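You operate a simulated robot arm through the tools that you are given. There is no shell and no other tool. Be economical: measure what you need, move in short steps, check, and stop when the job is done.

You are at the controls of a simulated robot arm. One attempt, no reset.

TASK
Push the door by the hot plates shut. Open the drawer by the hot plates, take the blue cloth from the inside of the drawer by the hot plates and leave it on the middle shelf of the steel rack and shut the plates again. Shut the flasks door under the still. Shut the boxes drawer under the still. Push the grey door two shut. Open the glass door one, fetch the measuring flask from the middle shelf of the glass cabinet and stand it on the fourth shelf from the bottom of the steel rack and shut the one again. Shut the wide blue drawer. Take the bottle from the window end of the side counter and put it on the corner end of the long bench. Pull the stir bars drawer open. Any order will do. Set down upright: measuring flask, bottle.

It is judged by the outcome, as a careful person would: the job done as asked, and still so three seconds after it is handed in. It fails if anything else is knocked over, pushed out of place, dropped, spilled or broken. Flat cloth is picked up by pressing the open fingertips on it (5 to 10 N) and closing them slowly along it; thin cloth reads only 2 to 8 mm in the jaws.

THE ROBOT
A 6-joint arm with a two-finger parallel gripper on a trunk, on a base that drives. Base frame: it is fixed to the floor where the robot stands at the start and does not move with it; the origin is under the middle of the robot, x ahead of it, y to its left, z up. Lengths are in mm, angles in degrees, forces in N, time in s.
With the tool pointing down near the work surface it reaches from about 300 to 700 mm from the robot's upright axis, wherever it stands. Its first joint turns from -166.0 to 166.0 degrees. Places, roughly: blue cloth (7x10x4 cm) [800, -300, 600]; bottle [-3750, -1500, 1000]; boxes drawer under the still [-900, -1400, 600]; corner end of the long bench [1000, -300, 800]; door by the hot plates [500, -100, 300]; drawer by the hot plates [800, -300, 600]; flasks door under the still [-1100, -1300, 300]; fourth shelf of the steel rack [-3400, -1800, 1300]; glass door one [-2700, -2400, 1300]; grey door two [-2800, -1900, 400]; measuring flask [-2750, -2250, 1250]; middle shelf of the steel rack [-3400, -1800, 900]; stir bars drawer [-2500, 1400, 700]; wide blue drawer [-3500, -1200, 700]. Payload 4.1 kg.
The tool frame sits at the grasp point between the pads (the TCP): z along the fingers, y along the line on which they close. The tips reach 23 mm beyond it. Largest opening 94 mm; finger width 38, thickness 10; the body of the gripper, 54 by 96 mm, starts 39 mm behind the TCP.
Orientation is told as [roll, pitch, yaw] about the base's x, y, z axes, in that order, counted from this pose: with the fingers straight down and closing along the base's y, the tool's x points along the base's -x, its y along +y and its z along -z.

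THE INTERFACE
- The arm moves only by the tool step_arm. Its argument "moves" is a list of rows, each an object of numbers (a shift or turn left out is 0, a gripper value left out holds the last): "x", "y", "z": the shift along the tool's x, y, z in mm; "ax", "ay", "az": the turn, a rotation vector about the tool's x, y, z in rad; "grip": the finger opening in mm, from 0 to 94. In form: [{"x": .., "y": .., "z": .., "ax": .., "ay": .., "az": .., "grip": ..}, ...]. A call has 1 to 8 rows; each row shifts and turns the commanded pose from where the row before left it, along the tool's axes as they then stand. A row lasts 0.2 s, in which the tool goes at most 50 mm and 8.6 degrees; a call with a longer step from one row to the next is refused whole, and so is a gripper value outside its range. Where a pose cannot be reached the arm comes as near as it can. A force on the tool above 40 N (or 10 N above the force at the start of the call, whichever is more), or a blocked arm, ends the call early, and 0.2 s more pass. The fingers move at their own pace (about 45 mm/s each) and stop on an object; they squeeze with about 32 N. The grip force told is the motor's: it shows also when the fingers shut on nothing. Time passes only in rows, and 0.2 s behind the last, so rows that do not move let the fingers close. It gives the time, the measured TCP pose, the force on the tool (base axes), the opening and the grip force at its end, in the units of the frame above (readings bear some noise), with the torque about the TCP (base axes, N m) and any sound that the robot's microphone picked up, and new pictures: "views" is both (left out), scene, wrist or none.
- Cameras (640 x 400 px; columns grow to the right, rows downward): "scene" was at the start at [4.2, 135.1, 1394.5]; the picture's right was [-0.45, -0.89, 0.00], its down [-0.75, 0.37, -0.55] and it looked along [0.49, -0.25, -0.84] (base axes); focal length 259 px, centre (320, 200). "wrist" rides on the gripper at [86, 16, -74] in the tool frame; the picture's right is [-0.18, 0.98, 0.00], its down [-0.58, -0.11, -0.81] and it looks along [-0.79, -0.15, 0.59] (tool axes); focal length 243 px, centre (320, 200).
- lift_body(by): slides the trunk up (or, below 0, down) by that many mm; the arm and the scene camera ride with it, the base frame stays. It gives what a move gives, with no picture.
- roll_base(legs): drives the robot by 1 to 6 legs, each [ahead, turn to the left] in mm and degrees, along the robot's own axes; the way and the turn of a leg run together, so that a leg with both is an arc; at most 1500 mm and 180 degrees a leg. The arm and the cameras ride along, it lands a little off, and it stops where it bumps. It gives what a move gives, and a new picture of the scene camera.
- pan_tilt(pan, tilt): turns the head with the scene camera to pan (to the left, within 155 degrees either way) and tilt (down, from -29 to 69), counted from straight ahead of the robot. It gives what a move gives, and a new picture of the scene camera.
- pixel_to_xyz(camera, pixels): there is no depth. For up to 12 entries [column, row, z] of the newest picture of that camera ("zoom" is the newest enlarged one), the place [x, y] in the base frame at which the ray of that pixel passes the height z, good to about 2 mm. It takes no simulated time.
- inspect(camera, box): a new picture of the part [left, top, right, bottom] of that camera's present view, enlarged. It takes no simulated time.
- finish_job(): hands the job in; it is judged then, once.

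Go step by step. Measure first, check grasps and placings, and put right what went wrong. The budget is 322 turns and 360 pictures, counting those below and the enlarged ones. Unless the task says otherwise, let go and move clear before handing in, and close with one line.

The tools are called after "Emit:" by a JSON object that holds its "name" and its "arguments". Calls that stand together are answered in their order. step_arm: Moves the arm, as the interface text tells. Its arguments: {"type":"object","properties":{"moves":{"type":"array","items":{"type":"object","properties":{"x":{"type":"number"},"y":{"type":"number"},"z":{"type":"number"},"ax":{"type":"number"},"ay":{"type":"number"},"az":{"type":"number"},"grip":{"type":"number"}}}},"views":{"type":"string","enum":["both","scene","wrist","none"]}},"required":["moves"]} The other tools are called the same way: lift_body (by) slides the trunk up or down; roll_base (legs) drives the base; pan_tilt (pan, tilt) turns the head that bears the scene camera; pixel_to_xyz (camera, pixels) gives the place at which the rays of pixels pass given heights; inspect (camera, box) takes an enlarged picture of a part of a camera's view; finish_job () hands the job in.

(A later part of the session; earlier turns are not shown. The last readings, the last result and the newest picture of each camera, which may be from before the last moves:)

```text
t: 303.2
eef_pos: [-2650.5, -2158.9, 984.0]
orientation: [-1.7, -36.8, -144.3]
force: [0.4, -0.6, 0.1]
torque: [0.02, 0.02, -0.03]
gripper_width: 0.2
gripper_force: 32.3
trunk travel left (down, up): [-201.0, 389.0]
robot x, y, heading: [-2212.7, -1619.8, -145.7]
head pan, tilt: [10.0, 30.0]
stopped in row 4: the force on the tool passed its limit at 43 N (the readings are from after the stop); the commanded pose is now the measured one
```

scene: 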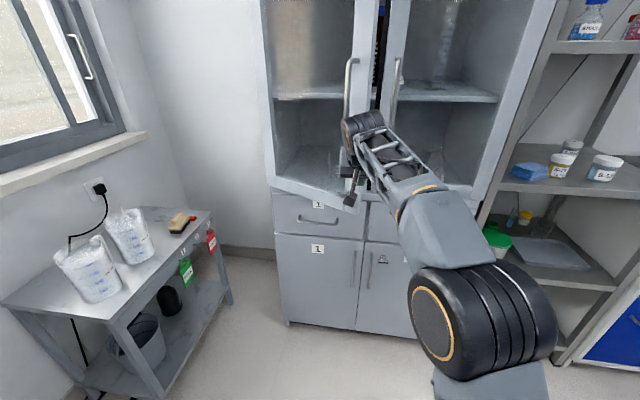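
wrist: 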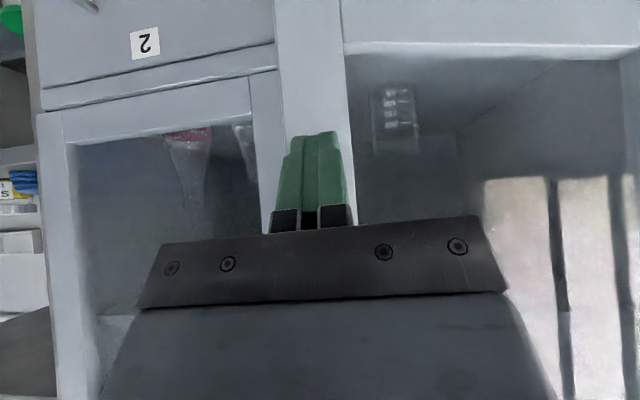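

Good contact on the frame; push slowly.

Emit:
{"name": "step_arm", "arguments": {"moves": [{"x": -4, "z": 3}, {"x": -4, "z": 3}, {"x": -4, "z": 3}, {"x": -4, "z": 3}, {"x": -5, "z": 4}, {"x": -5, "z": 4}, {"x": -5, "z": 4}, {"x": -5, "z": 4}], "views": "none"}}

Emit:
{"name": "step_arm", "arguments": {"moves": [{"x": -5, "z": 4}, {"x": -5, "z": 4}, {"x": -5, "z": 4}, {"x": -5, "z": 4}, {"x": -5, "z": 4}, {"x": -5, "z": 4}, {"x": -5, "z": 4}, {"x": -5, "z": 4}], "views": "both"}}

```text
t: 305.0
eef_pos: [-2676.1, -2165.2, 967.7]
orientation: [-1.6, -36.8, -144.5]
force: [-0.8, 0.2, 0.0]
torque: [0.0, 0.01, 0.01]
gripper_width: 0.0
gripper_force: 32.2
out of reach, approached as far as the arm can: row 3, 4, 5, 6, 7, 8
trunk travel left (down, up): [-201.0, 389.0]
robot x, y, heading: [-2213.6, -1622.4, -145.9]
head pan, tilt: [10.0, 30.0]
```

```text
t: 306.8
eef_pos: [-2695.3, -2166.4, 945.8]
orientation: [-1.6, -36.6, -144.5]
force: [0.3, 0.1, 0.6]
torque: [0.01, 0.0, 0.03]
gripper_width: 0.3
gripper_force: 31.5
out of reach, approached as far as the arm can: row 1, 2, 3, 4, 5, 6, 7, 8
trunk travel left (down, up): [-201.0, 389.0]
robot x, y, heading: [-2210.2, -1622.7, -145.5]
head pan, tilt: [10.0, 30.0]
```

scene: 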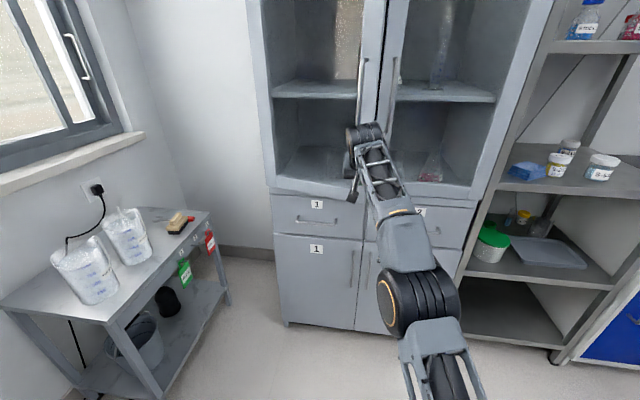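
wrist: 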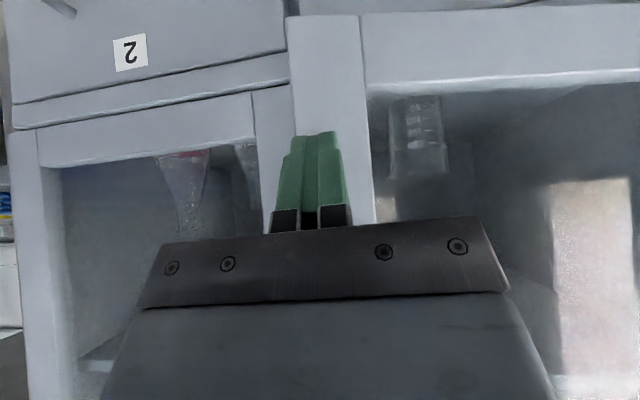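

Arm is at full stretch; finish with a base drive of 90 mm.

Emit:
{"name": "roll_base", "arguments": {"legs": [[90, 0]]}}

Emit:
{"name": "inspect", "arguments": {"camera": "scene", "box": [230, 0, 510, 260]}}

```text
t: 308.0
eef_pos: [-2759.2, -2211.5, 946.2]
orientation: [-1.5, -35.8, -144.5]
force: [3.3, 4.9, 0.0]
torque: [-0.02, -0.04, -0.04]
gripper_width: 0.0
gripper_force: 31.8
trunk travel left (down, up): [-201.0, 389.0]
robot x, y, heading: [-2279.7, -1666.3, -145.6]
head pan, tilt: [10.0, 30.0]
stopped in leg 1: the force on the tool passed its limit at 68 N (the readings are from after the stop); the commanded pose is now the measured one
```

scene: 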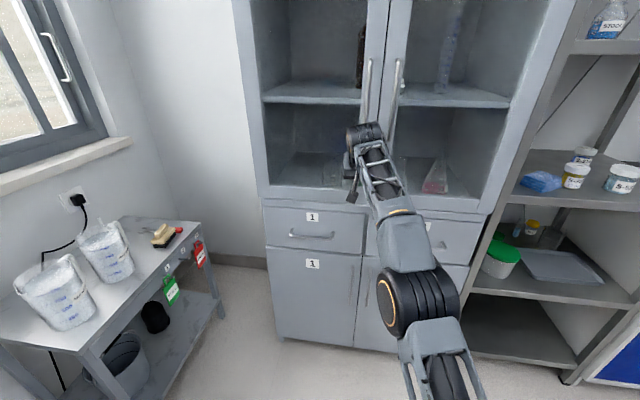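

```text
1.54 times, centred on (370, 130) of scene
```

zoom: 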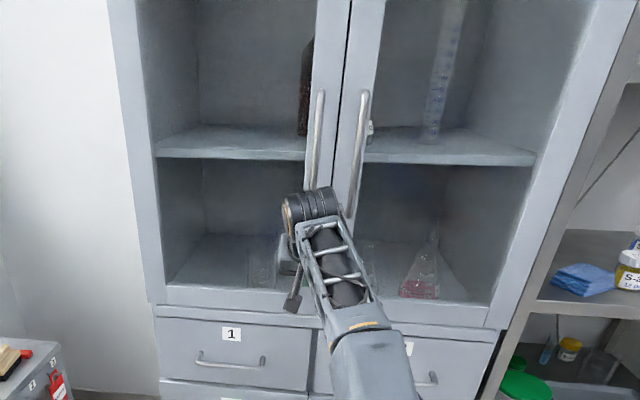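

Looks shut (68 N stop). Back off and verify from a distance.

Emit:
{"name": "roll_base", "arguments": {"legs": [[-350, 0]]}}

Emit:
{"name": "inspect", "arguments": {"camera": "scene", "box": [230, 0, 640, 300]}}

```text
t: 310.2
eef_pos: [-2473.3, -2017.6, 945.6]
orientation: [-1.6, -35.8, -144.6]
force: [0.2, 0.9, 0.1]
torque: [0.0, -0.01, -0.01]
gripper_width: 0.1
gripper_force: 31.8
trunk travel left (down, up): [-201.0, 389.0]
robot x, y, heading: [-1994.1, -1470.3, -145.9]
head pan, tilt: [10.0, 30.0]
```

scene: 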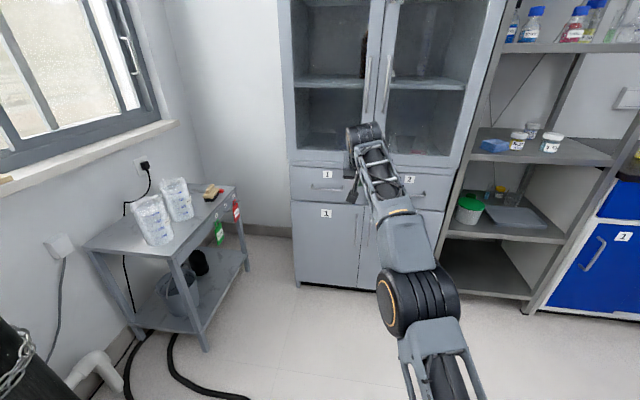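

```text
1.33 times, centred on (435, 150) of scene
```

zoom: 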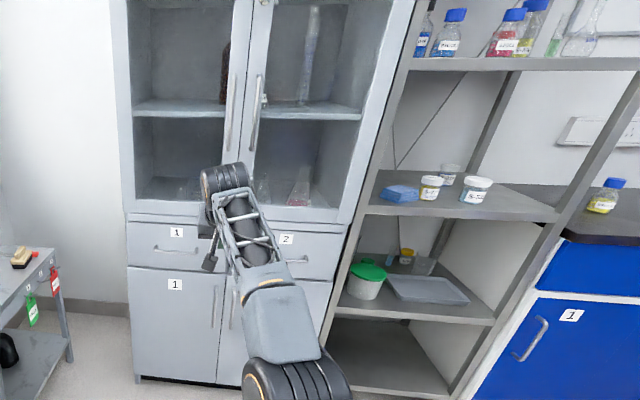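

All good: door shut, flask upright on 4th shelf. Next the bottle on the side counter: retract, raise, and drive there.

Emit:
{"name": "step_arm", "arguments": {"moves": [{"x": 30, "z": -22}, {"x": 30, "z": -22}, {"x": 30, "z": -22}, {"x": 30, "z": -22}], "views": "none"}}

Emit:
{"name": "lift_body", "arguments": {"by": 200}}

Emit:
{"name": "roll_base", "arguments": {"legs": [[0, -66.4], [1251, 0], [0, 67.8]]}}

Emit:
{"name": "pan_tilt", "arguments": {"pan": 5, "tilt": 40}}

```text
t: 311.2
eef_pos: [-2351.5, -1930.7, 945.5]
orientation: [-1.6, -35.8, -144.5]
force: [0.6, -0.2, -0.3]
torque: [0.0, -0.03, -0.02]
gripper_width: 0.2
gripper_force: 31.9
trunk travel left (down, up): [-201.0, 389.0]
robot x, y, heading: [-1994.6, -1467.3, -145.6]
head pan, tilt: [10.0, 30.0]
```

```text
t: 313.4
eef_pos: [-2351.4, -1932.0, 1145.1]
orientation: [-1.6, -35.8, -144.6]
force: [0.3, -0.9, 1.0]
torque: [0.0, -0.03, -0.02]
gripper_width: 0.2
gripper_force: 31.9
trunk travel left (down, up): [-401.0, 189.0]
robot x, y, heading: [-1994.1, -1472.8, -145.8]
head pan, tilt: [10.0, 30.0]
```

```text
t: 325.5
eef_pos: [-3399.6, -1288.2, 1143.7]
orientation: [-1.6, -35.8, -142.5]
force: [-0.4, -0.8, 0.1]
torque: [-0.02, -0.01, -0.03]
gripper_width: 0.0
gripper_force: 32.0
trunk travel left (down, up): [-401.0, 189.0]
robot x, y, heading: [-3059.3, -813.0, -143.6]
head pan, tilt: [10.0, 30.0]
```

scene: 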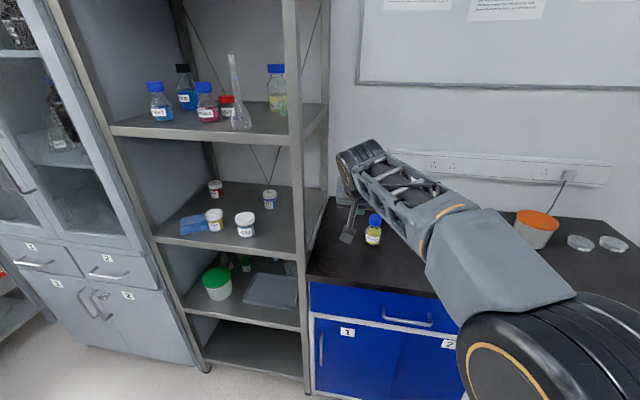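

```text
t: 326.3
eef_pos: [-3399.1, -1287.5, 1146.1]
orientation: [-1.5, -35.8, -142.5]
force: [0.6, -0.4, -0.5]
torque: [-0.01, 0.01, 0.01]
gripper_width: 0.0
gripper_force: 32.1
trunk travel left (down, up): [-401.0, 189.0]
robot x, y, heading: [-3065.3, -813.6, -143.6]
head pan, tilt: [5.0, 40.0]
```

scene: 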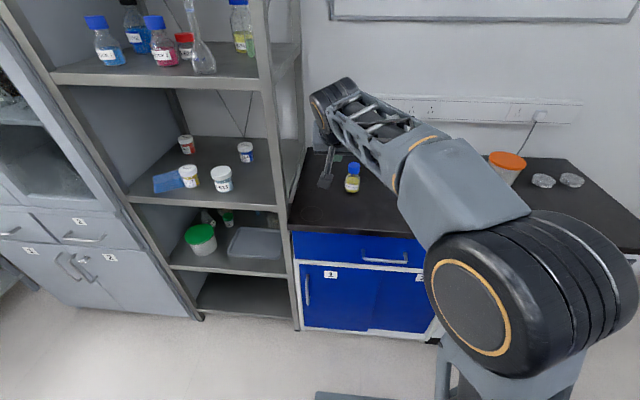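

Flask stands upright on the 4th shelf; blue drawer is flush. Measure the bottle.

Emit:
{"name": "inspect", "arguments": {"camera": "scene", "box": [280, 130, 420, 260]}}

Emit:
{"name": "pixel_to_xyz", "arguments": {"camera": "scene", "pixels": [[352, 190, 830], [352, 190, 850], [352, 166, 920], [352, 166, 940], [330, 228, 830], [330, 228, 850], [330, 236, 800]]}}

Emit:
{"name": "inspect", "arguments": {"camera": "wrist", "box": [0, 0, 640, 400]}}

```text
3.08 times, centred on (350, 195) of scene
```

zoom: 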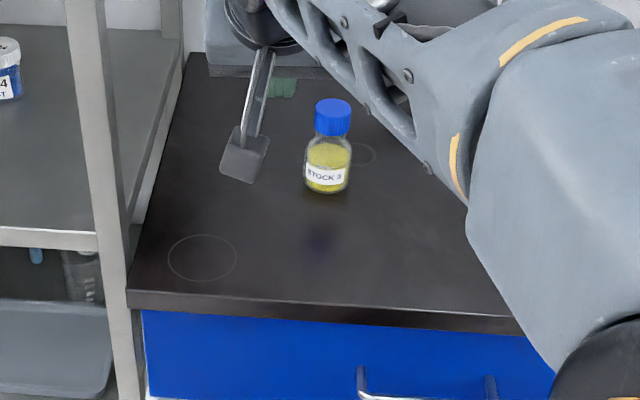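

```text
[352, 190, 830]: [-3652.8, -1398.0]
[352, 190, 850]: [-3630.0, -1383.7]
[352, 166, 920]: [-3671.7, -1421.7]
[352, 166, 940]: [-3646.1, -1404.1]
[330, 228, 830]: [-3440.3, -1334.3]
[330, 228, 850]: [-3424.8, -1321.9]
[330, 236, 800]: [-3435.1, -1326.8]
```

```text
1.00 times, centred on (320, 200) of wrist (not enlarged: the box is as wide or as high as the picture)
```

zoom: 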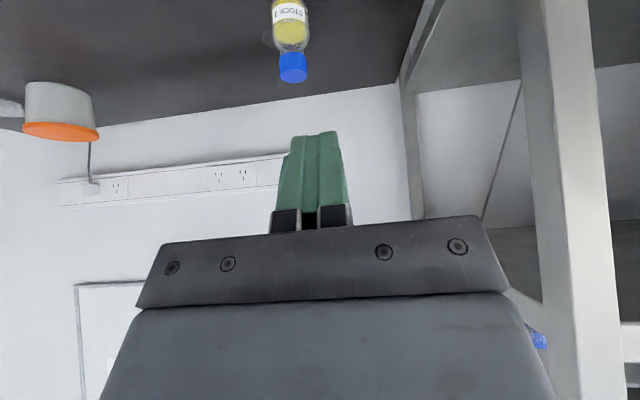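

Triangulated: counter z≈875, bottle at (u -3732, n -978), ~100 tall, 52 wide. I approach: base +130, lower, shift right 58, open the gripper.

Emit:
{"name": "roll_base", "arguments": {"legs": [[130, -1]]}}

Emit:
{"name": "step_arm", "arguments": {"moves": [{"y": -30, "grip": 80}, {"y": -25}, {"x": 24, "z": 32}, {"x": 24, "z": 32}], "views": "none"}}

Emit:
{"name": "lift_body", "arguments": {"by": -100}}

Emit:
{"name": "inspect", "arguments": {"camera": "wrist", "box": [0, 0, 640, 400]}}

```text
t: 327.6
eef_pos: [-3514.0, -1358.0, 1144.9]
orientation: [-1.6, -35.7, -143.5]
force: [-0.2, -0.7, -1.1]
torque: [0.0, 0.02, 0.0]
gripper_width: 0.3
gripper_force: 31.7
trunk travel left (down, up): [-401.0, 189.0]
robot x, y, heading: [-3164.6, -889.4, -144.8]
head pan, tilt: [5.0, 40.0]
```

scene: 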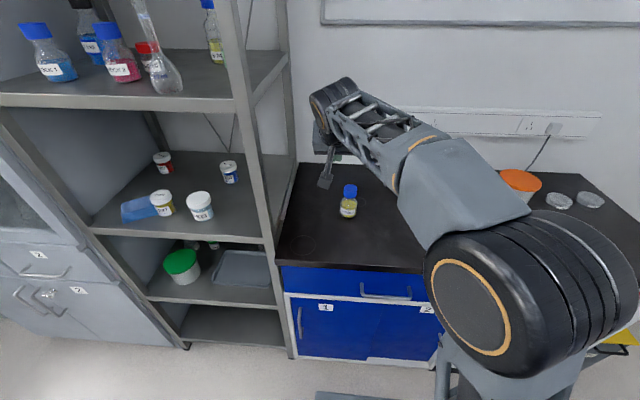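

```text
t: 328.6
eef_pos: [-3547.2, -1310.3, 1065.9]
orientation: [-1.6, -35.9, -143.4]
force: [0.1, 0.1, 0.4]
torque: [0.0, 0.0, 0.02]
gripper_width: 80.0
gripper_force: 0.1
trunk travel left (down, up): [-401.0, 189.0]
robot x, y, heading: [-3168.2, -889.9, -144.7]
head pan, tilt: [5.0, 40.0]
```

```text
t: 329.9
eef_pos: [-3547.8, -1310.1, 966.3]
orientation: [-1.6, -35.8, -143.5]
force: [-1.1, 0.0, -0.1]
torque: [0.05, -0.03, 0.0]
gripper_width: 80.2
gripper_force: 0.0
trunk travel left (down, up): [-301.0, 289.0]
robot x, y, heading: [-3169.1, -888.4, -144.7]
head pan, tilt: [5.0, 40.0]
```

```text
1.00 times, centred on (320, 200) of wrist (not enlarged: the box is as wide or as high as the picture)
```

zoom: 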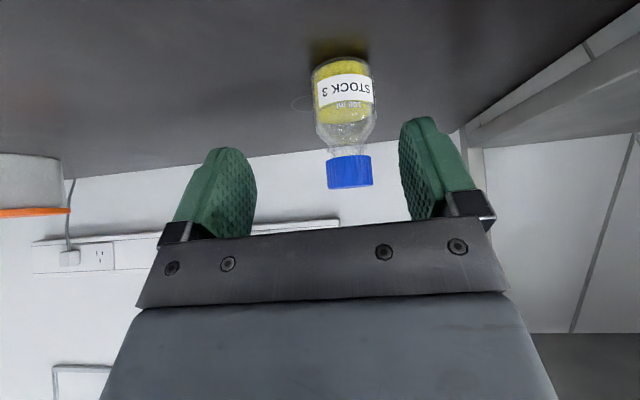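

Bottle is centred (col ~344). Lower 42, shift left 11, then advance 74.

Emit:
{"name": "step_arm", "arguments": {"moves": [{"x": 12, "z": 17, "y": 11}, {"x": 12, "z": 17}, {"x": -16, "z": 11}, {"x": -16, "z": 11}, {"x": -14, "z": 10}, {"x": -14, "z": 10}, {}], "views": "wrist"}}

```text
t: 331.5
eef_pos: [-3602.9, -1361.6, 926.2]
orientation: [-1.6, -35.8, -143.4]
force: [-0.2, -0.1, -0.7]
torque: [0.0, -0.04, -0.02]
gripper_width: 80.0
gripper_force: 0.0
trunk travel left (down, up): [-301.0, 289.0]
robot x, y, heading: [-3165.3, -889.4, -144.8]
head pan, tilt: [5.0, 40.0]
```

wrist: 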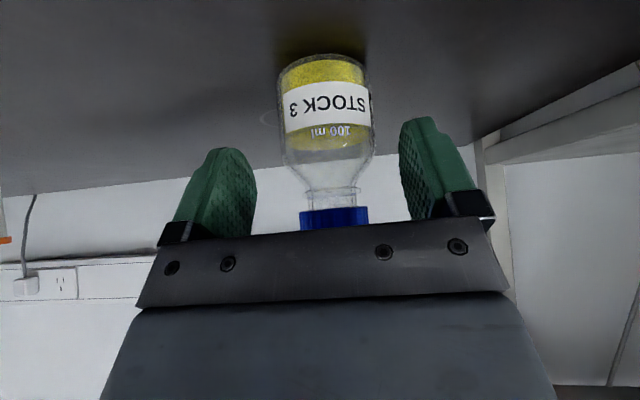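

Well centred. Advance 9 mm more and close.

Emit:
{"name": "step_arm", "arguments": {"moves": [{"x": -7, "z": 5}, {"grip": 60}, {"grip": 50}, {"grip": 30}, {"grip": 0}, {}, {}], "views": "wrist"}}

```text
t: 333.1
eef_pos: [-3608.5, -1367.4, 930.7]
orientation: [-1.5, -36.3, -143.6]
force: [-1.9, -3.4, 26.8]
torque: [-0.48, 0.45, 0.04]
gripper_width: 41.1
gripper_force: 31.4
trunk travel left (down, up): [-301.0, 289.0]
robot x, y, heading: [-3164.4, -891.7, -144.7]
head pan, tilt: [5.0, 40.0]
```

wrist: 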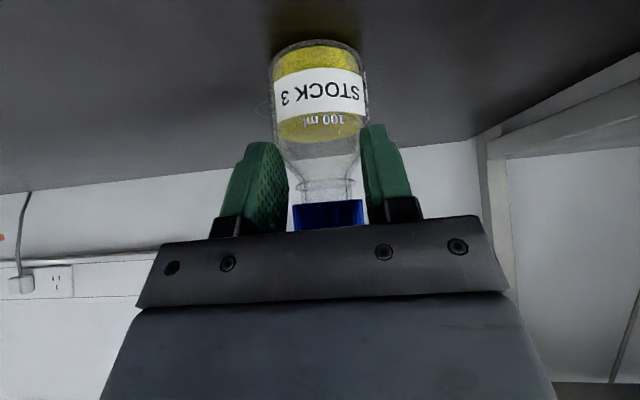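

It closed on the sloped shoulder (41 mm) — poor grip. I reopen, back off, and return with the tool more level and lower.

Emit:
{"name": "step_arm", "arguments": {"moves": [{"grip": 80}, {}, {}, {"x": 16, "z": -12}, {"x": 32, "z": -24}, {"x": 32, "z": -24}, {"x": 24, "z": -18}], "views": "wrist"}}

Emit:
{"name": "lift_body", "arguments": {"by": 250}}

Emit:
{"name": "step_arm", "arguments": {"moves": [{"x": 24, "z": 32}, {"x": 24, "z": 32}, {"x": 24, "z": 32}, {"x": 24, "z": 32}, {"x": 15, "z": 20}, {"ay": -0.14}, {"ay": -0.14}, {"ay": -0.14}], "views": "none"}}

```text
t: 334.7
eef_pos: [-3502.0, -1291.1, 927.8]
orientation: [-1.6, -35.8, -143.5]
force: [-0.9, -0.3, 0.3]
torque: [0.03, 0.01, -0.02]
gripper_width: 80.2
gripper_force: 0.1
trunk travel left (down, up): [-301.0, 289.0]
robot x, y, heading: [-3167.4, -887.2, -144.9]
head pan, tilt: [5.0, 40.0]
```

wrist: 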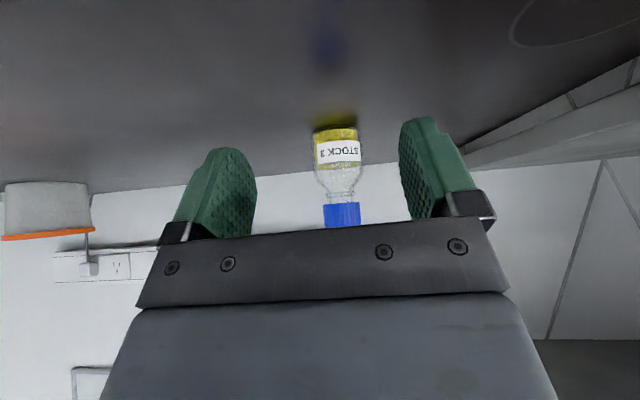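

```text
t: 337.3
eef_pos: [-3503.2, -1290.5, 1177.2]
orientation: [-1.5, -35.8, -143.6]
force: [1.1, -0.4, 0.9]
torque: [-0.03, -0.03, -0.01]
gripper_width: 80.2
gripper_force: 0.1
trunk travel left (down, up): [-551.0, 39.0]
robot x, y, heading: [-3170.1, -888.6, -144.8]
head pan, tilt: [5.0, 40.0]
```

```text
t: 339.1
eef_pos: [-3502.1, -1287.3, 993.2]
orientation: [-2.6, -60.0, -142.1]
force: [0.1, 1.0, -0.8]
torque: [-0.05, -0.02, -0.02]
gripper_width: 79.9
gripper_force: 0.1
trunk travel left (down, up): [-551.0, 39.0]
robot x, y, heading: [-3168.1, -888.2, -144.7]
head pan, tilt: [5.0, 40.0]
```

Tilt 60° is reachable. Lower 83 mm and look.

Emit:
{"name": "step_arm", "arguments": {"moves": [{"x": 36, "z": 21}, {"x": 36, "z": 21}], "views": "wrist"}}

```text
t: 339.7
eef_pos: [-3505.5, -1291.5, 916.5]
orientation: [-3.6, -59.6, -141.4]
force: [-0.2, -0.2, 0.3]
torque: [-0.01, 0.03, -0.01]
gripper_width: 80.1
gripper_force: 0.0
out of reach, approached as far as the arm can: row 2
trunk travel left (down, up): [-551.0, 39.0]
robot x, y, heading: [-3166.4, -890.3, -144.7]
head pan, tilt: [5.0, 40.0]
```

wrist: 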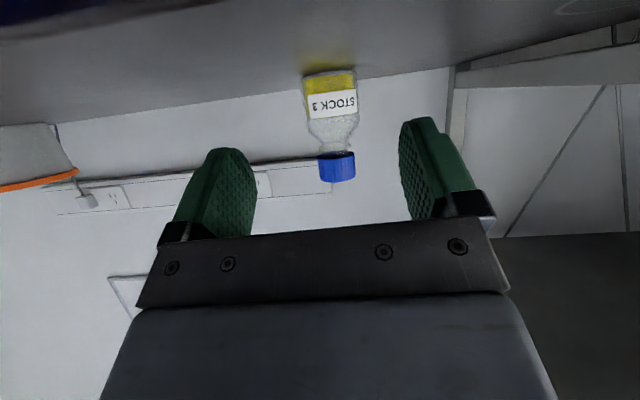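

Tilt 60° would bring the camera onto the counter; 46° is the compromise. I set that, fix the small roll, and look.

Emit:
{"name": "step_arm", "arguments": {"moves": [{"ay": 0.12, "az": 0.05}, {"ay": 0.12}], "views": "wrist"}}

```text
t: 340.3
eef_pos: [-3505.0, -1291.3, 915.5]
orientation: [1.5, -46.1, -147.0]
force: [0.0, -0.3, -0.7]
torque: [0.01, -0.02, 0.01]
gripper_width: 80.1
gripper_force: 0.0
trunk travel left (down, up): [-551.0, 39.0]
robot x, y, heading: [-3165.7, -893.3, -144.7]
head pan, tilt: [5.0, 40.0]
```

wrist: 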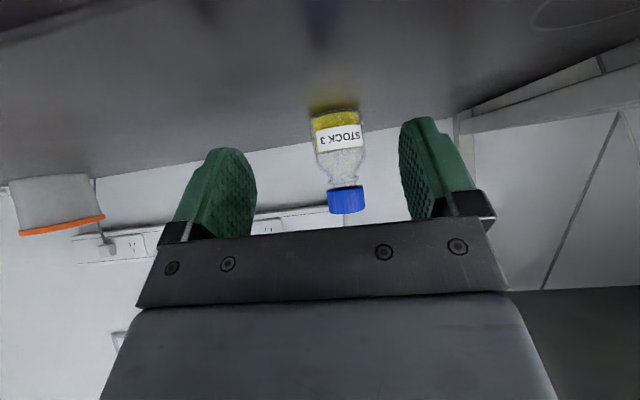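

Aligned (bottle ~4 mm left). Advance 112 mm in steps.

Emit:
{"name": "step_arm", "arguments": {"moves": [{"x": -20, "z": 21, "y": 2}, {"x": -20, "z": 21, "y": 2}, {"x": -18, "z": 18.5}, {"x": -14, "z": 14.5}, {}], "views": "wrist"}}

```text
t: 341.5
eef_pos: [-3589.9, -1354.7, 916.2]
orientation: [1.5, -46.1, -147.1]
force: [0.0, -0.1, -0.2]
torque: [-0.03, -0.03, -0.01]
gripper_width: 79.9
gripper_force: 0.0
trunk travel left (down, up): [-551.0, 39.0]
robot x, y, heading: [-3168.7, -888.9, -144.8]
head pan, tilt: [5.0, 40.0]
```

wrist: 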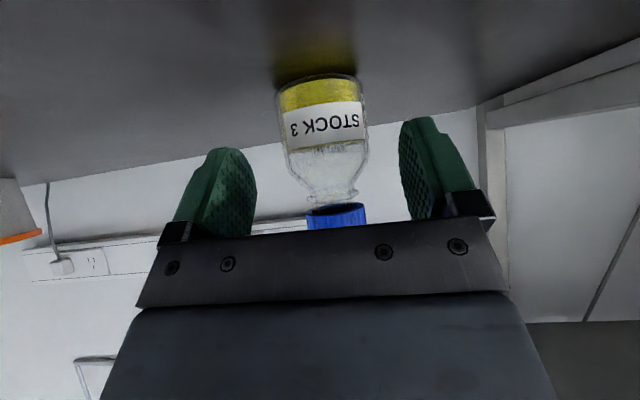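

Forward another 14 mm and 3 mm lower, then close.

Emit:
{"name": "step_arm", "arguments": {"moves": [{"x": -4, "z": 6}, {"x": -4, "z": 6}, {"grip": 60}, {"grip": 45}, {"grip": 20}, {"grip": 0}, {}, {}], "views": "wrist"}}

```text
t: 343.3
eef_pos: [-3600.8, -1361.1, 914.9]
orientation: [1.5, -46.2, -147.2]
force: [0.2, -0.5, 1.5]
torque: [-0.09, 0.01, 0.0]
gripper_width: 49.9
gripper_force: 32.1
trunk travel left (down, up): [-551.0, 39.0]
robot x, y, heading: [-3166.4, -888.5, -144.9]
head pan, tilt: [5.0, 40.0]
```

wrist: 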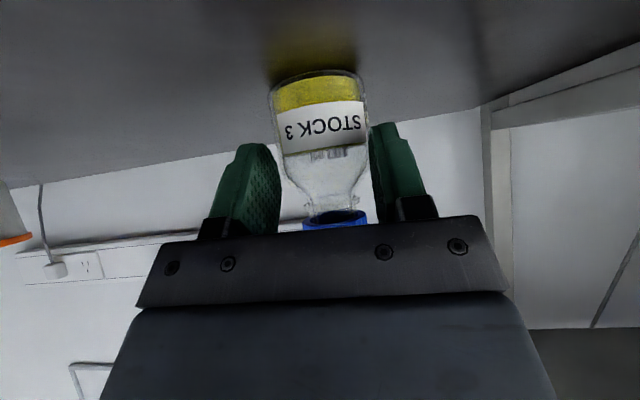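

Good grip (50 mm, no upward slide). Lift slowly.

Emit:
{"name": "step_arm", "arguments": {"moves": [{"x": -7, "z": -7}, {"x": -10, "z": -10}, {"x": -20, "z": -20}, {"x": -25, "z": -25}, {}], "views": "wrist"}}

```text
t: 344.5
eef_pos: [-3600.9, -1360.5, 1001.5]
orientation: [1.7, -46.1, -147.1]
force: [0.4, 0.2, -0.1]
torque: [-0.01, 0.01, -0.02]
gripper_width: 0.1
gripper_force: 32.0
trunk travel left (down, up): [-551.0, 39.0]
robot x, y, heading: [-3166.1, -890.1, -144.2]
head pan, tilt: [5.0, 40.0]
```

wrist: 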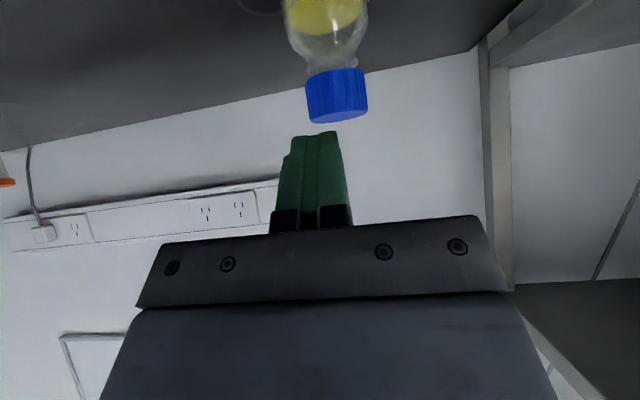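

It slipped off the shoulder, but the bottle still stands. A vertical grip from above gives full pad contact on the body; I raise and turn the tool down.

Emit:
{"name": "step_arm", "arguments": {"moves": [{"x": -32, "z": -31, "grip": 80}, {"ay": 0.14}, {"ay": 0.14}, {"ay": 0.14}, {"ay": 0.14}, {"ay": 0.14}, {"ay": 0.1}], "views": "both"}}

```text
t: 346.1
eef_pos: [-3600.5, -1359.3, 1046.1]
orientation: [0.5, -3.6, -146.7]
force: [-1.6, 0.0, 0.1]
torque: [-0.01, 0.0, 0.02]
gripper_width: 80.0
gripper_force: 0.1
out of reach, approached as far as the arm can: row 2
trunk travel left (down, up): [-551.0, 39.0]
robot x, y, heading: [-3166.6, -893.2, -144.4]
head pan, tilt: [5.0, 40.0]
```

scene: 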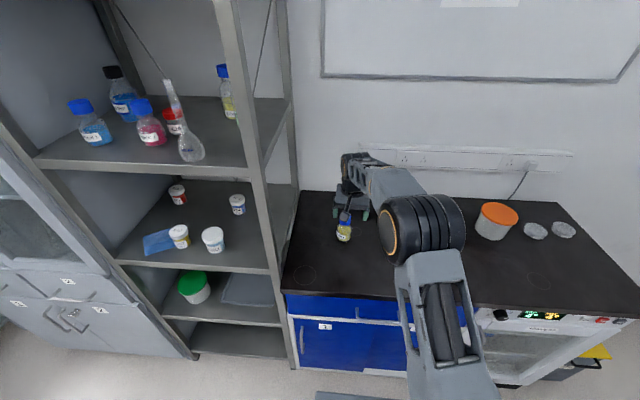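
wrist: 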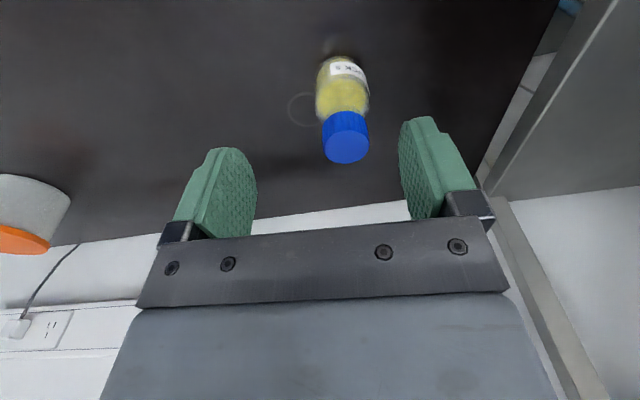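

Emit:
{"name": "pixel_to_xyz", "arguments": {"camera": "wrist", "pixels": [[346, 149, 950], [346, 149, 970], [346, 149, 990], [340, 62, 870], [340, 62, 890], [340, 62, 850]]}}

Emit:
{"name": "inspect", "arguments": {"camera": "scene", "box": [290, 160, 430, 280]}}

Emit:
{"name": "pixel_to_xyz", "arguments": {"camera": "zoom", "pixels": [[332, 242, 950], [332, 242, 970], [332, 242, 990], [325, 310, 870], [325, 310, 850], [325, 310, 890]]}}

```text
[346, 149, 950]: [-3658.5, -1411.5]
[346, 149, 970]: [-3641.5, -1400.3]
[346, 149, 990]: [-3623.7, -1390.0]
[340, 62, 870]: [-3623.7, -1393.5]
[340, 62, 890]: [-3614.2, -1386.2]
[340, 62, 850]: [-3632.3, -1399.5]
```

```text
3.33 times, centred on (360, 220) of scene
```

zoom: 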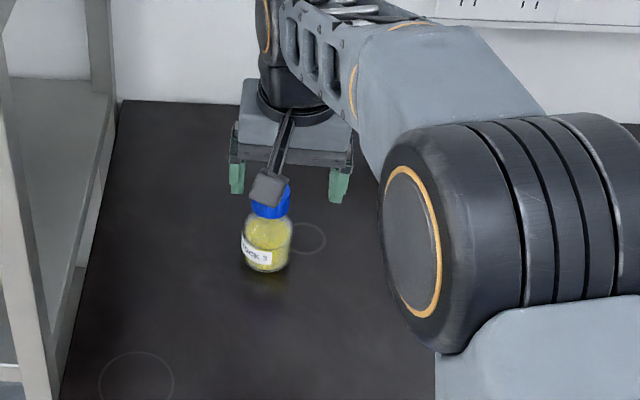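

```text
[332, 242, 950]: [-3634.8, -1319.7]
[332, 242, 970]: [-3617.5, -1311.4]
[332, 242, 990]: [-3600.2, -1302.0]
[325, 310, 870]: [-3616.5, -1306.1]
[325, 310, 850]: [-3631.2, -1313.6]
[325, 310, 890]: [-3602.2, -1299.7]
```

Emit:
{"name": "pixel_to_xyz", "arguments": {"camera": "zoom", "pixels": [[273, 190, 950], [273, 190, 970], [266, 260, 860], [266, 260, 880], [266, 272, 860], [266, 272, 880], [243, 245, 880], [292, 245, 880]]}}

```text
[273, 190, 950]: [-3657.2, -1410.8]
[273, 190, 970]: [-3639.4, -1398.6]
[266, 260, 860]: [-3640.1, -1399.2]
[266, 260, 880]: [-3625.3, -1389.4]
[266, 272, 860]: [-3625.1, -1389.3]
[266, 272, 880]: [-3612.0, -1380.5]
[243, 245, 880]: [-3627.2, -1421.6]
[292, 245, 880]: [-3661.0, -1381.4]
```

Bottle axis ≈(-3640,-1402). Drive 50 forward, straighten the tool and centre over it.

Emit:
{"name": "roll_base", "arguments": {"legs": [[50, 0]]}}

Emit:
{"name": "step_arm", "arguments": {"moves": [{"ay": 0.06, "y": 7}, {"y": 7, "x": -4}], "views": "both"}}

```text
t: 347.0
eef_pos: [-3642.2, -1388.6, 1044.9]
orientation: [0.6, -3.6, -146.6]
force: [-0.3, 0.3, 0.4]
torque: [-0.01, -0.01, 0.01]
gripper_width: 80.0
gripper_force: 0.2
trunk travel left (down, up): [-551.0, 39.0]
robot x, y, heading: [-3206.1, -918.5, -144.9]
head pan, tilt: [5.0, 40.0]
```

scene: 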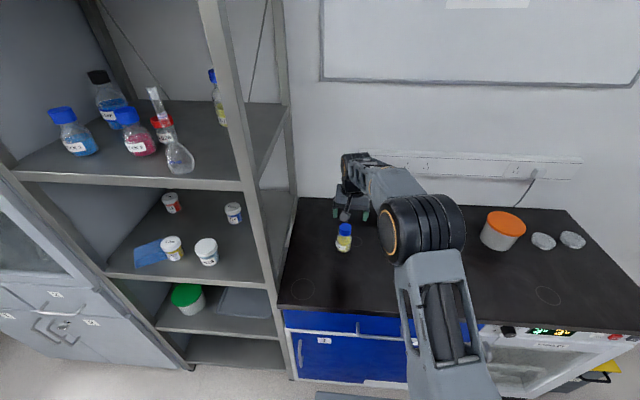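

```text
t: 347.6
eef_pos: [-3637.6, -1401.5, 1045.6]
orientation: [0.5, -0.3, -146.7]
force: [0.1, 0.1, 0.0]
torque: [-0.01, 0.01, -0.03]
gripper_width: 80.0
gripper_force: 0.1
trunk travel left (down, up): [-551.0, 39.0]
robot x, y, heading: [-3208.1, -923.2, -145.0]
head pan, tilt: [5.0, 40.0]
```

scene: 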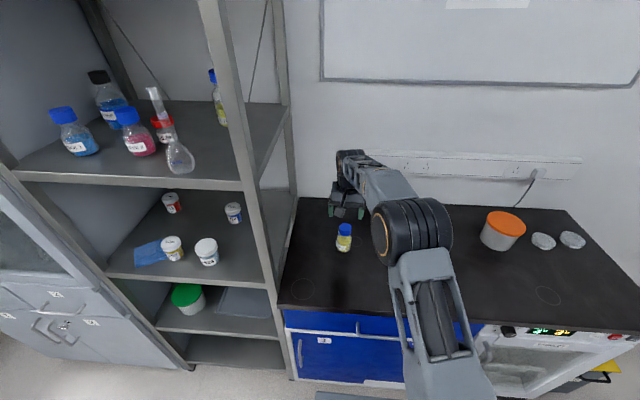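
wrist: 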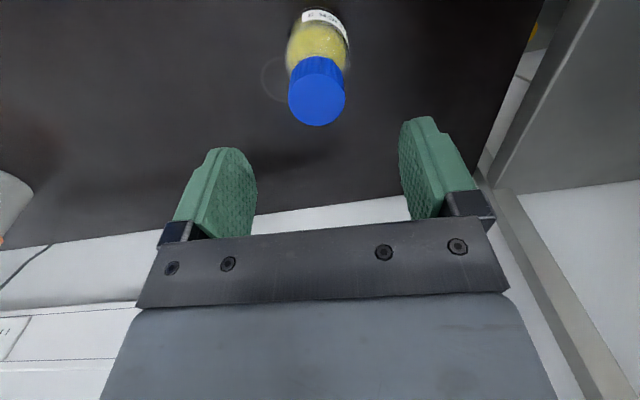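

Cap centre at (317,97) matches the straight-down projection. Lower 110 mm in steps and check.

Emit:
{"name": "step_arm", "arguments": {"moves": [{"z": 30}, {"z": 30}, {"z": 25}], "views": "wrist"}}

```text
t: 348.4
eef_pos: [-3638.7, -1401.8, 960.6]
orientation: [0.6, -0.3, -146.8]
force: [-0.5, 0.1, -0.3]
torque: [-0.02, -0.02, 0.01]
gripper_width: 79.9
gripper_force: 0.0
trunk travel left (down, up): [-551.0, 39.0]
robot x, y, heading: [-3209.8, -919.8, -144.8]
head pan, tilt: [5.0, 40.0]
```

wrist: 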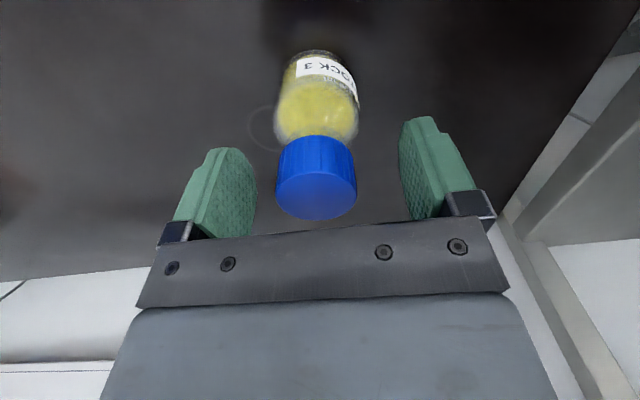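

Cap centre coincides with the TCP. Lower 31 mm and close.

Emit:
{"name": "step_arm", "arguments": {"moves": [{"z": 16}, {"z": 15}, {"grip": 56}, {"grip": 44}, {"grip": 20}, {"grip": 0}, {}, {}], "views": "wrist"}}

```text
t: 350.2
eef_pos: [-3638.2, -1403.4, 930.4]
orientation: [0.5, -0.2, -146.7]
force: [0.0, -1.3, 4.5]
torque: [-0.26, -0.04, -0.02]
gripper_width: 54.3
gripper_force: 32.0
trunk travel left (down, up): [-551.0, 39.0]
robot x, y, heading: [-3206.8, -919.7, -144.7]
head pan, tilt: [5.0, 40.0]
```

wrist: 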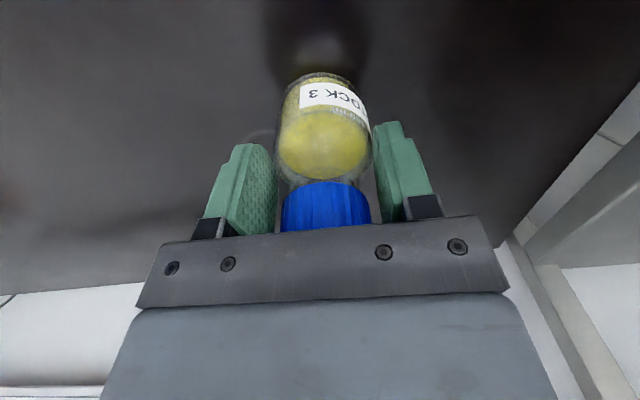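

54 mm — the full body. Lift a little and check.

Emit:
{"name": "step_arm", "arguments": {"moves": [{"z": -4}, {"z": -6}, {"z": -10}, {}], "views": "wrist"}}

```text
t: 351.2
eef_pos: [-3637.9, -1401.5, 950.0]
orientation: [0.4, -0.1, -146.6]
force: [-0.8, 0.5, -2.0]
torque: [-0.01, -0.01, 0.03]
gripper_width: 51.7
gripper_force: 32.0
trunk travel left (down, up): [-551.0, 39.0]
robot x, y, heading: [-3210.2, -917.2, -144.8]
head pan, tilt: [5.0, 40.0]
```

wrist: 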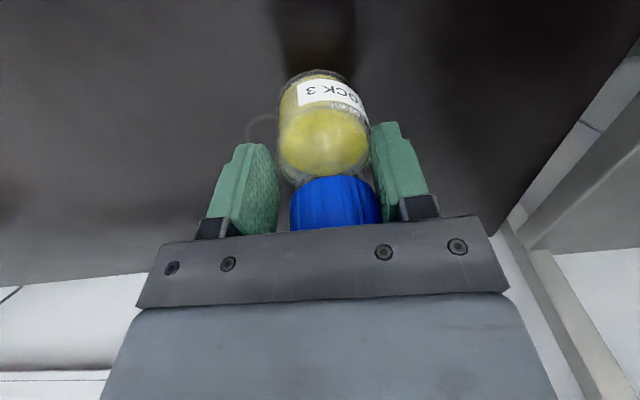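

It's lifted; width settled to 51.7. I hold and lift more to see whether it's stable.

Emit:
{"name": "step_arm", "arguments": {"moves": [{"z": -10}, {"z": -15}, {}, {}, {}, {}], "views": "wrist"}}

```text
t: 352.6
eef_pos: [-3637.0, -1401.5, 973.8]
orientation: [0.4, -0.3, -146.7]
force: [-0.6, -0.5, -1.5]
torque: [0.02, -0.02, 0.01]
gripper_width: 51.6
gripper_force: 32.0
trunk travel left (down, up): [-551.0, 39.0]
robot x, y, heading: [-3212.3, -916.1, -144.9]
head pan, tilt: [5.0, 40.0]
```

wrist: 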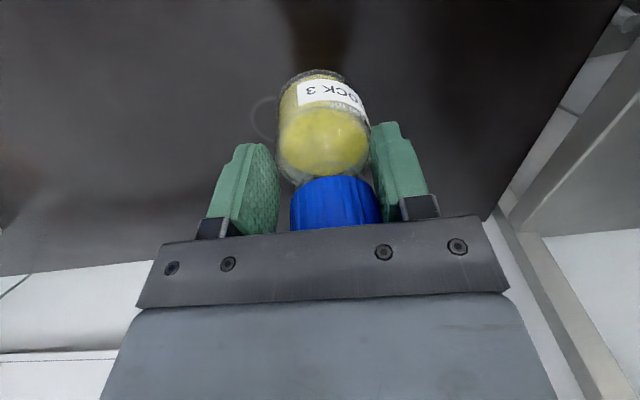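

Stable, but I'd like a deeper grip: set it down again, go 7 mm lower, regrip.

Emit:
{"name": "step_arm", "arguments": {"moves": [{"z": 20}, {"z": 15}, {"z": 4}, {"z": 3}, {"grip": 56}, {"grip": 66}, {"z": 5}, {"z": 4}], "views": "wrist"}}

```text
t: 354.4
eef_pos: [-3636.8, -1402.4, 924.1]
orientation: [0.5, -0.3, -146.6]
force: [0.7, 0.9, 2.9]
torque: [0.01, 0.03, 0.01]
gripper_width: 65.8
gripper_force: 0.0
trunk travel left (down, up): [-551.0, 39.0]
robot x, y, heading: [-3204.2, -918.0, -144.7]
head pan, tilt: [5.0, 40.0]
```

wrist: 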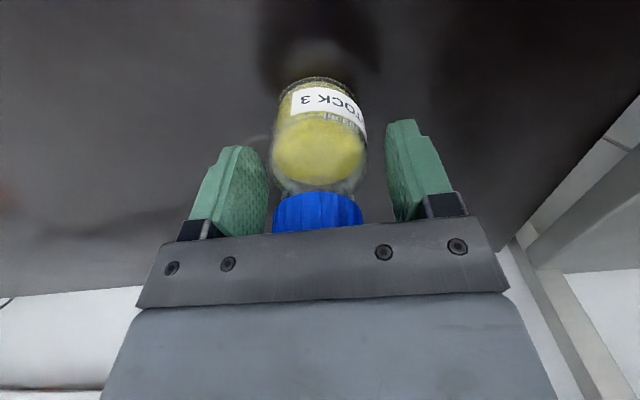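

Emit:
{"name": "step_arm", "arguments": {"moves": [{"z": 3}, {"z": 2}, {"grip": 50}, {"grip": 30}, {"grip": 0}, {}, {}, {}], "views": "wrist"}}

```text
t: 356.2
eef_pos: [-3638.0, -1401.1, 920.6]
orientation: [0.6, -0.4, -146.8]
force: [-10.5, 4.5, 27.5]
torque: [0.29, 0.81, -0.08]
gripper_width: 54.4
gripper_force: 32.1
trunk travel left (down, up): [-551.0, 39.0]
robot x, y, heading: [-3206.0, -917.6, -144.6]
head pan, tilt: [5.0, 40.0]
```

wrist: 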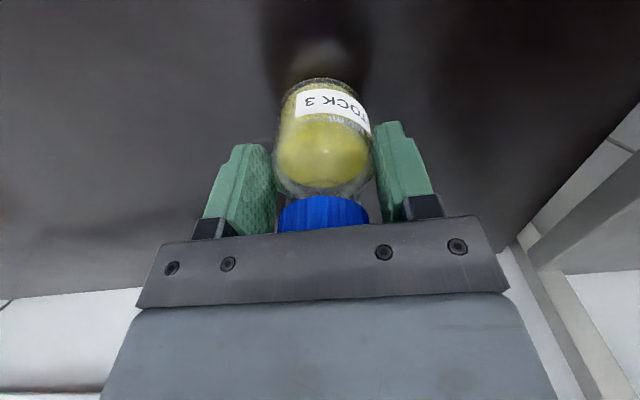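

Palm on the cap, 54.4 mm grip on the body. Lift.

Emit:
{"name": "step_arm", "arguments": {"moves": [{"z": -4}, {"z": -10}, {"z": -20}, {"z": -30}, {"z": -30}, {}, {}], "views": "wrist"}}

```text
t: 357.8
eef_pos: [-3637.9, -1401.6, 1011.7]
orientation: [0.4, -0.2, -146.7]
force: [-0.5, -0.5, -1.2]
torque: [0.02, -0.04, 0.02]
gripper_width: 54.5
gripper_force: 32.1
trunk travel left (down, up): [-551.0, 39.0]
robot x, y, heading: [-3207.8, -918.6, -144.6]
head pan, tilt: [5.0, 40.0]
```

wrist: 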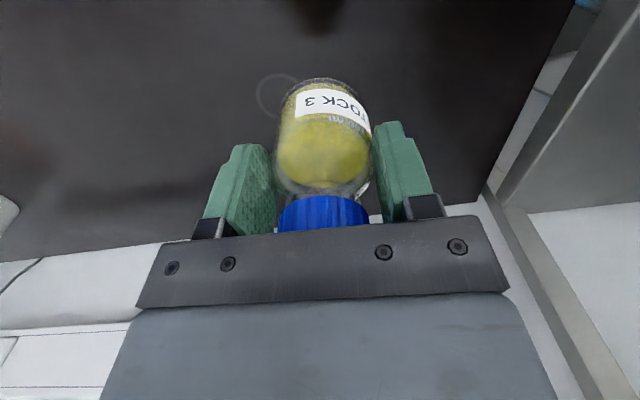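

Solid grip. Back away, tuck the arm, and drive back along the corridor toward the bench corner.

Emit:
{"name": "roll_base", "arguments": {"legs": [[-250, 0]]}}

Emit:
{"name": "step_arm", "arguments": {"moves": [{"x": 40}, {"x": 40}, {"x": 40}, {"x": 40}], "views": "none"}}

Emit:
{"name": "pan_tilt", "arguments": {"pan": 0, "tilt": 35}}

Emit:
{"name": "roll_base", "arguments": {"legs": [[0, 127.4], [1154, 0], [0, 52.7]]}}

```text
t: 359.6
eef_pos: [-3434.3, -1256.5, 1012.9]
orientation: [0.5, -0.3, -146.7]
force: [0.4, 0.4, -1.8]
torque: [-0.02, 0.0, 0.01]
gripper_width: 54.4
gripper_force: 32.1
trunk travel left (down, up): [-551.0, 39.0]
robot x, y, heading: [-3005.8, -777.0, -144.9]
head pan, tilt: [5.0, 40.0]
```

scene: 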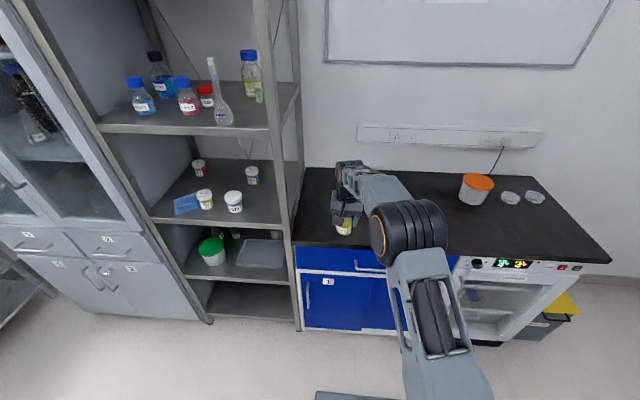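

```text
t: 360.6
eef_pos: [-3300.6, -1170.4, 1012.9]
orientation: [0.5, -0.4, -146.8]
force: [-0.3, 0.6, -2.6]
torque: [-0.02, -0.03, 0.01]
gripper_width: 54.4
gripper_force: 31.6
trunk travel left (down, up): [-551.0, 39.0]
robot x, y, heading: [-3000.2, -776.6, -144.6]
head pan, tilt: [5.0, 40.0]
```

```text
t: 361.3
eef_pos: [-3300.9, -1169.6, 1012.5]
orientation: [0.4, -0.3, -146.7]
force: [-0.2, -0.1, -2.0]
torque: [0.02, -0.02, 0.04]
gripper_width: 54.2
gripper_force: 31.5
trunk travel left (down, up): [-551.0, 39.0]
robot x, y, heading: [-3006.0, -774.8, -144.9]
head pan, tilt: [0.0, 35.0]
```

scene: 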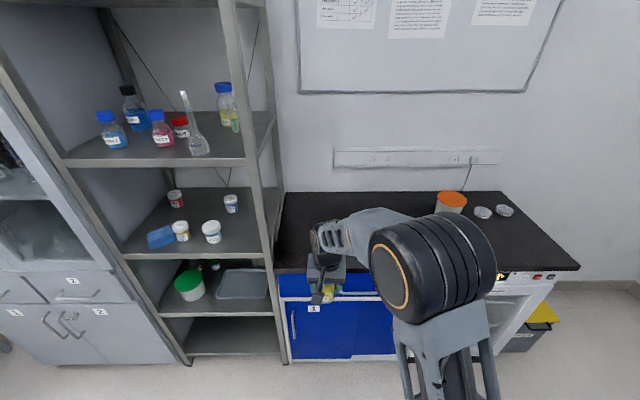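

```text
t: 374.7
eef_pos: [-1612.4, -731.2, 1012.0]
orientation: [0.4, -0.4, 32.5]
force: [-0.6, 0.0, -2.2]
torque: [-0.02, -0.03, 0.03]
gripper_width: 54.2
gripper_force: 32.3
trunk travel left (down, up): [-551.0, 39.0]
robot x, y, heading: [-1915.4, -1122.4, 34.4]
head pan, tilt: [0.0, 35.0]
```

scene: 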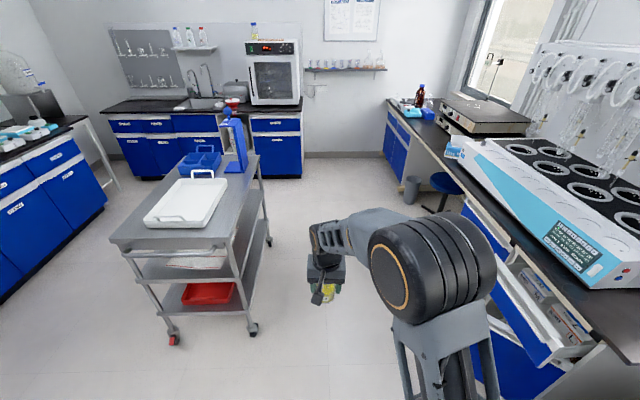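

Check corridor clearances ahead.

Emit:
{"name": "pixel_to_xyz", "arguments": {"camera": "scene", "pixels": [[254, 335, 0], [270, 243, 0], [548, 360, 550], [468, 290, 600], [405, 205, 0], [305, 177, 0], [386, 105, 800], [243, 275, 780]]}}

```text
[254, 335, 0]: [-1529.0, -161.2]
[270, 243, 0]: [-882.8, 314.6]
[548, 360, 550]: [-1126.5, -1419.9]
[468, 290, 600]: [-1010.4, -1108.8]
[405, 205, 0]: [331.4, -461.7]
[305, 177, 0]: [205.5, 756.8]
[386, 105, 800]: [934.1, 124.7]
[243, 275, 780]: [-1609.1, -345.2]
```

Corridor is clear (n from -757 to 316). Drive 2550 mm and turn to the bench.

Emit:
{"name": "roll_base", "arguments": {"legs": [[1500, 0], [1050, 0], [0, -89]]}}

Emit:
{"name": "pan_tilt", "arguments": {"pan": 20, "tilt": 40}}

```text
t: 391.0
eef_pos: [586.2, -9.9, 1012.4]
orientation: [0.5, -0.3, -58.1]
force: [0.4, 0.6, -2.1]
torque: [0.02, 0.03, 0.06]
gripper_width: 54.1
gripper_force: 32.1
trunk travel left (down, up): [-551.0, 39.0]
robot x, y, heading: [199.3, 297.0, -56.0]
head pan, tilt: [0.0, 35.0]
```

scene: 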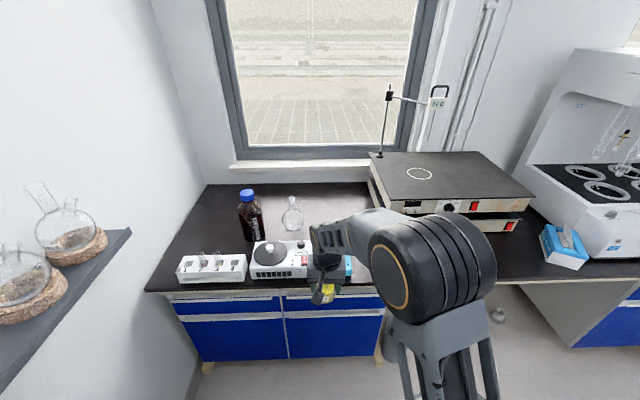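

```text
t: 391.8
eef_pos: [585.7, -9.9, 1013.1]
orientation: [0.4, -0.2, -58.2]
force: [0.3, -0.3, -1.9]
torque: [0.0, 0.01, 0.01]
gripper_width: 54.5
gripper_force: 31.6
trunk travel left (down, up): [-551.0, 39.0]
robot x, y, heading: [199.2, 292.1, -56.1]
head pan, tilt: [20.0, 40.0]
```

scene: 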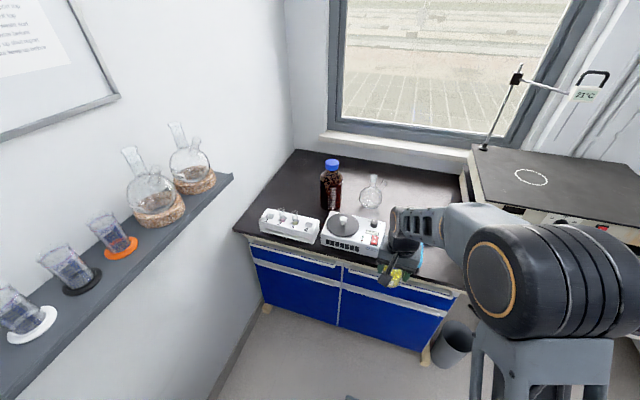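

Emit:
{"name": "pixel_to_xyz", "arguments": {"camera": "scene", "pixels": [[236, 232, 780], [236, 232, 800], [340, 264, 780], [340, 264, 800], [330, 208, 790], [285, 195, 790], [262, 232, 790], [318, 243, 790], [264, 210, 830], [320, 220, 830], [296, 152, 790], [355, 210, 790]]}}

Emit:
{"name": "inspect", "arguments": {"camera": "scene", "box": [220, 130, 420, 290]}}

```text
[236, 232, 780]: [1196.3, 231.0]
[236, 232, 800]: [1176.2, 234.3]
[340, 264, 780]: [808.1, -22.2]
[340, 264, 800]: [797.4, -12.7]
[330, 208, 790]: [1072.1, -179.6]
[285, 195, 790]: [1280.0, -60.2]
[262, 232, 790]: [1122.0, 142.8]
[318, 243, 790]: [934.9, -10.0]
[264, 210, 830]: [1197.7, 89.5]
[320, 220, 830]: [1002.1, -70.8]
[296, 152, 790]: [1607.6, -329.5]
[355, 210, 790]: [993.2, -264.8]
```

```text
2.50 times, centred on (320, 210) of scene
```

zoom: 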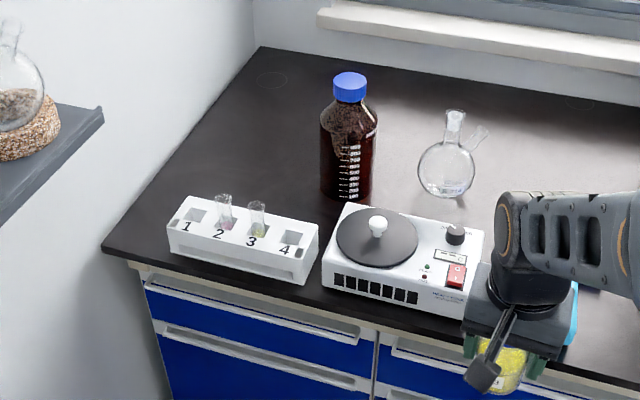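

Emit:
{"name": "pixel_to_xyz", "arguments": {"camera": "scene", "pixels": [[232, 174, 1080], [232, 174, 1050], [232, 174, 1120], [90, 330, 1080], [205, 172, 1080]]}}

```text
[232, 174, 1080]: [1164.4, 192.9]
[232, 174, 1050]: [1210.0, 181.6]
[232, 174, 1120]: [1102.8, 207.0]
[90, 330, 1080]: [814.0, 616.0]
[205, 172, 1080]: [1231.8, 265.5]
```

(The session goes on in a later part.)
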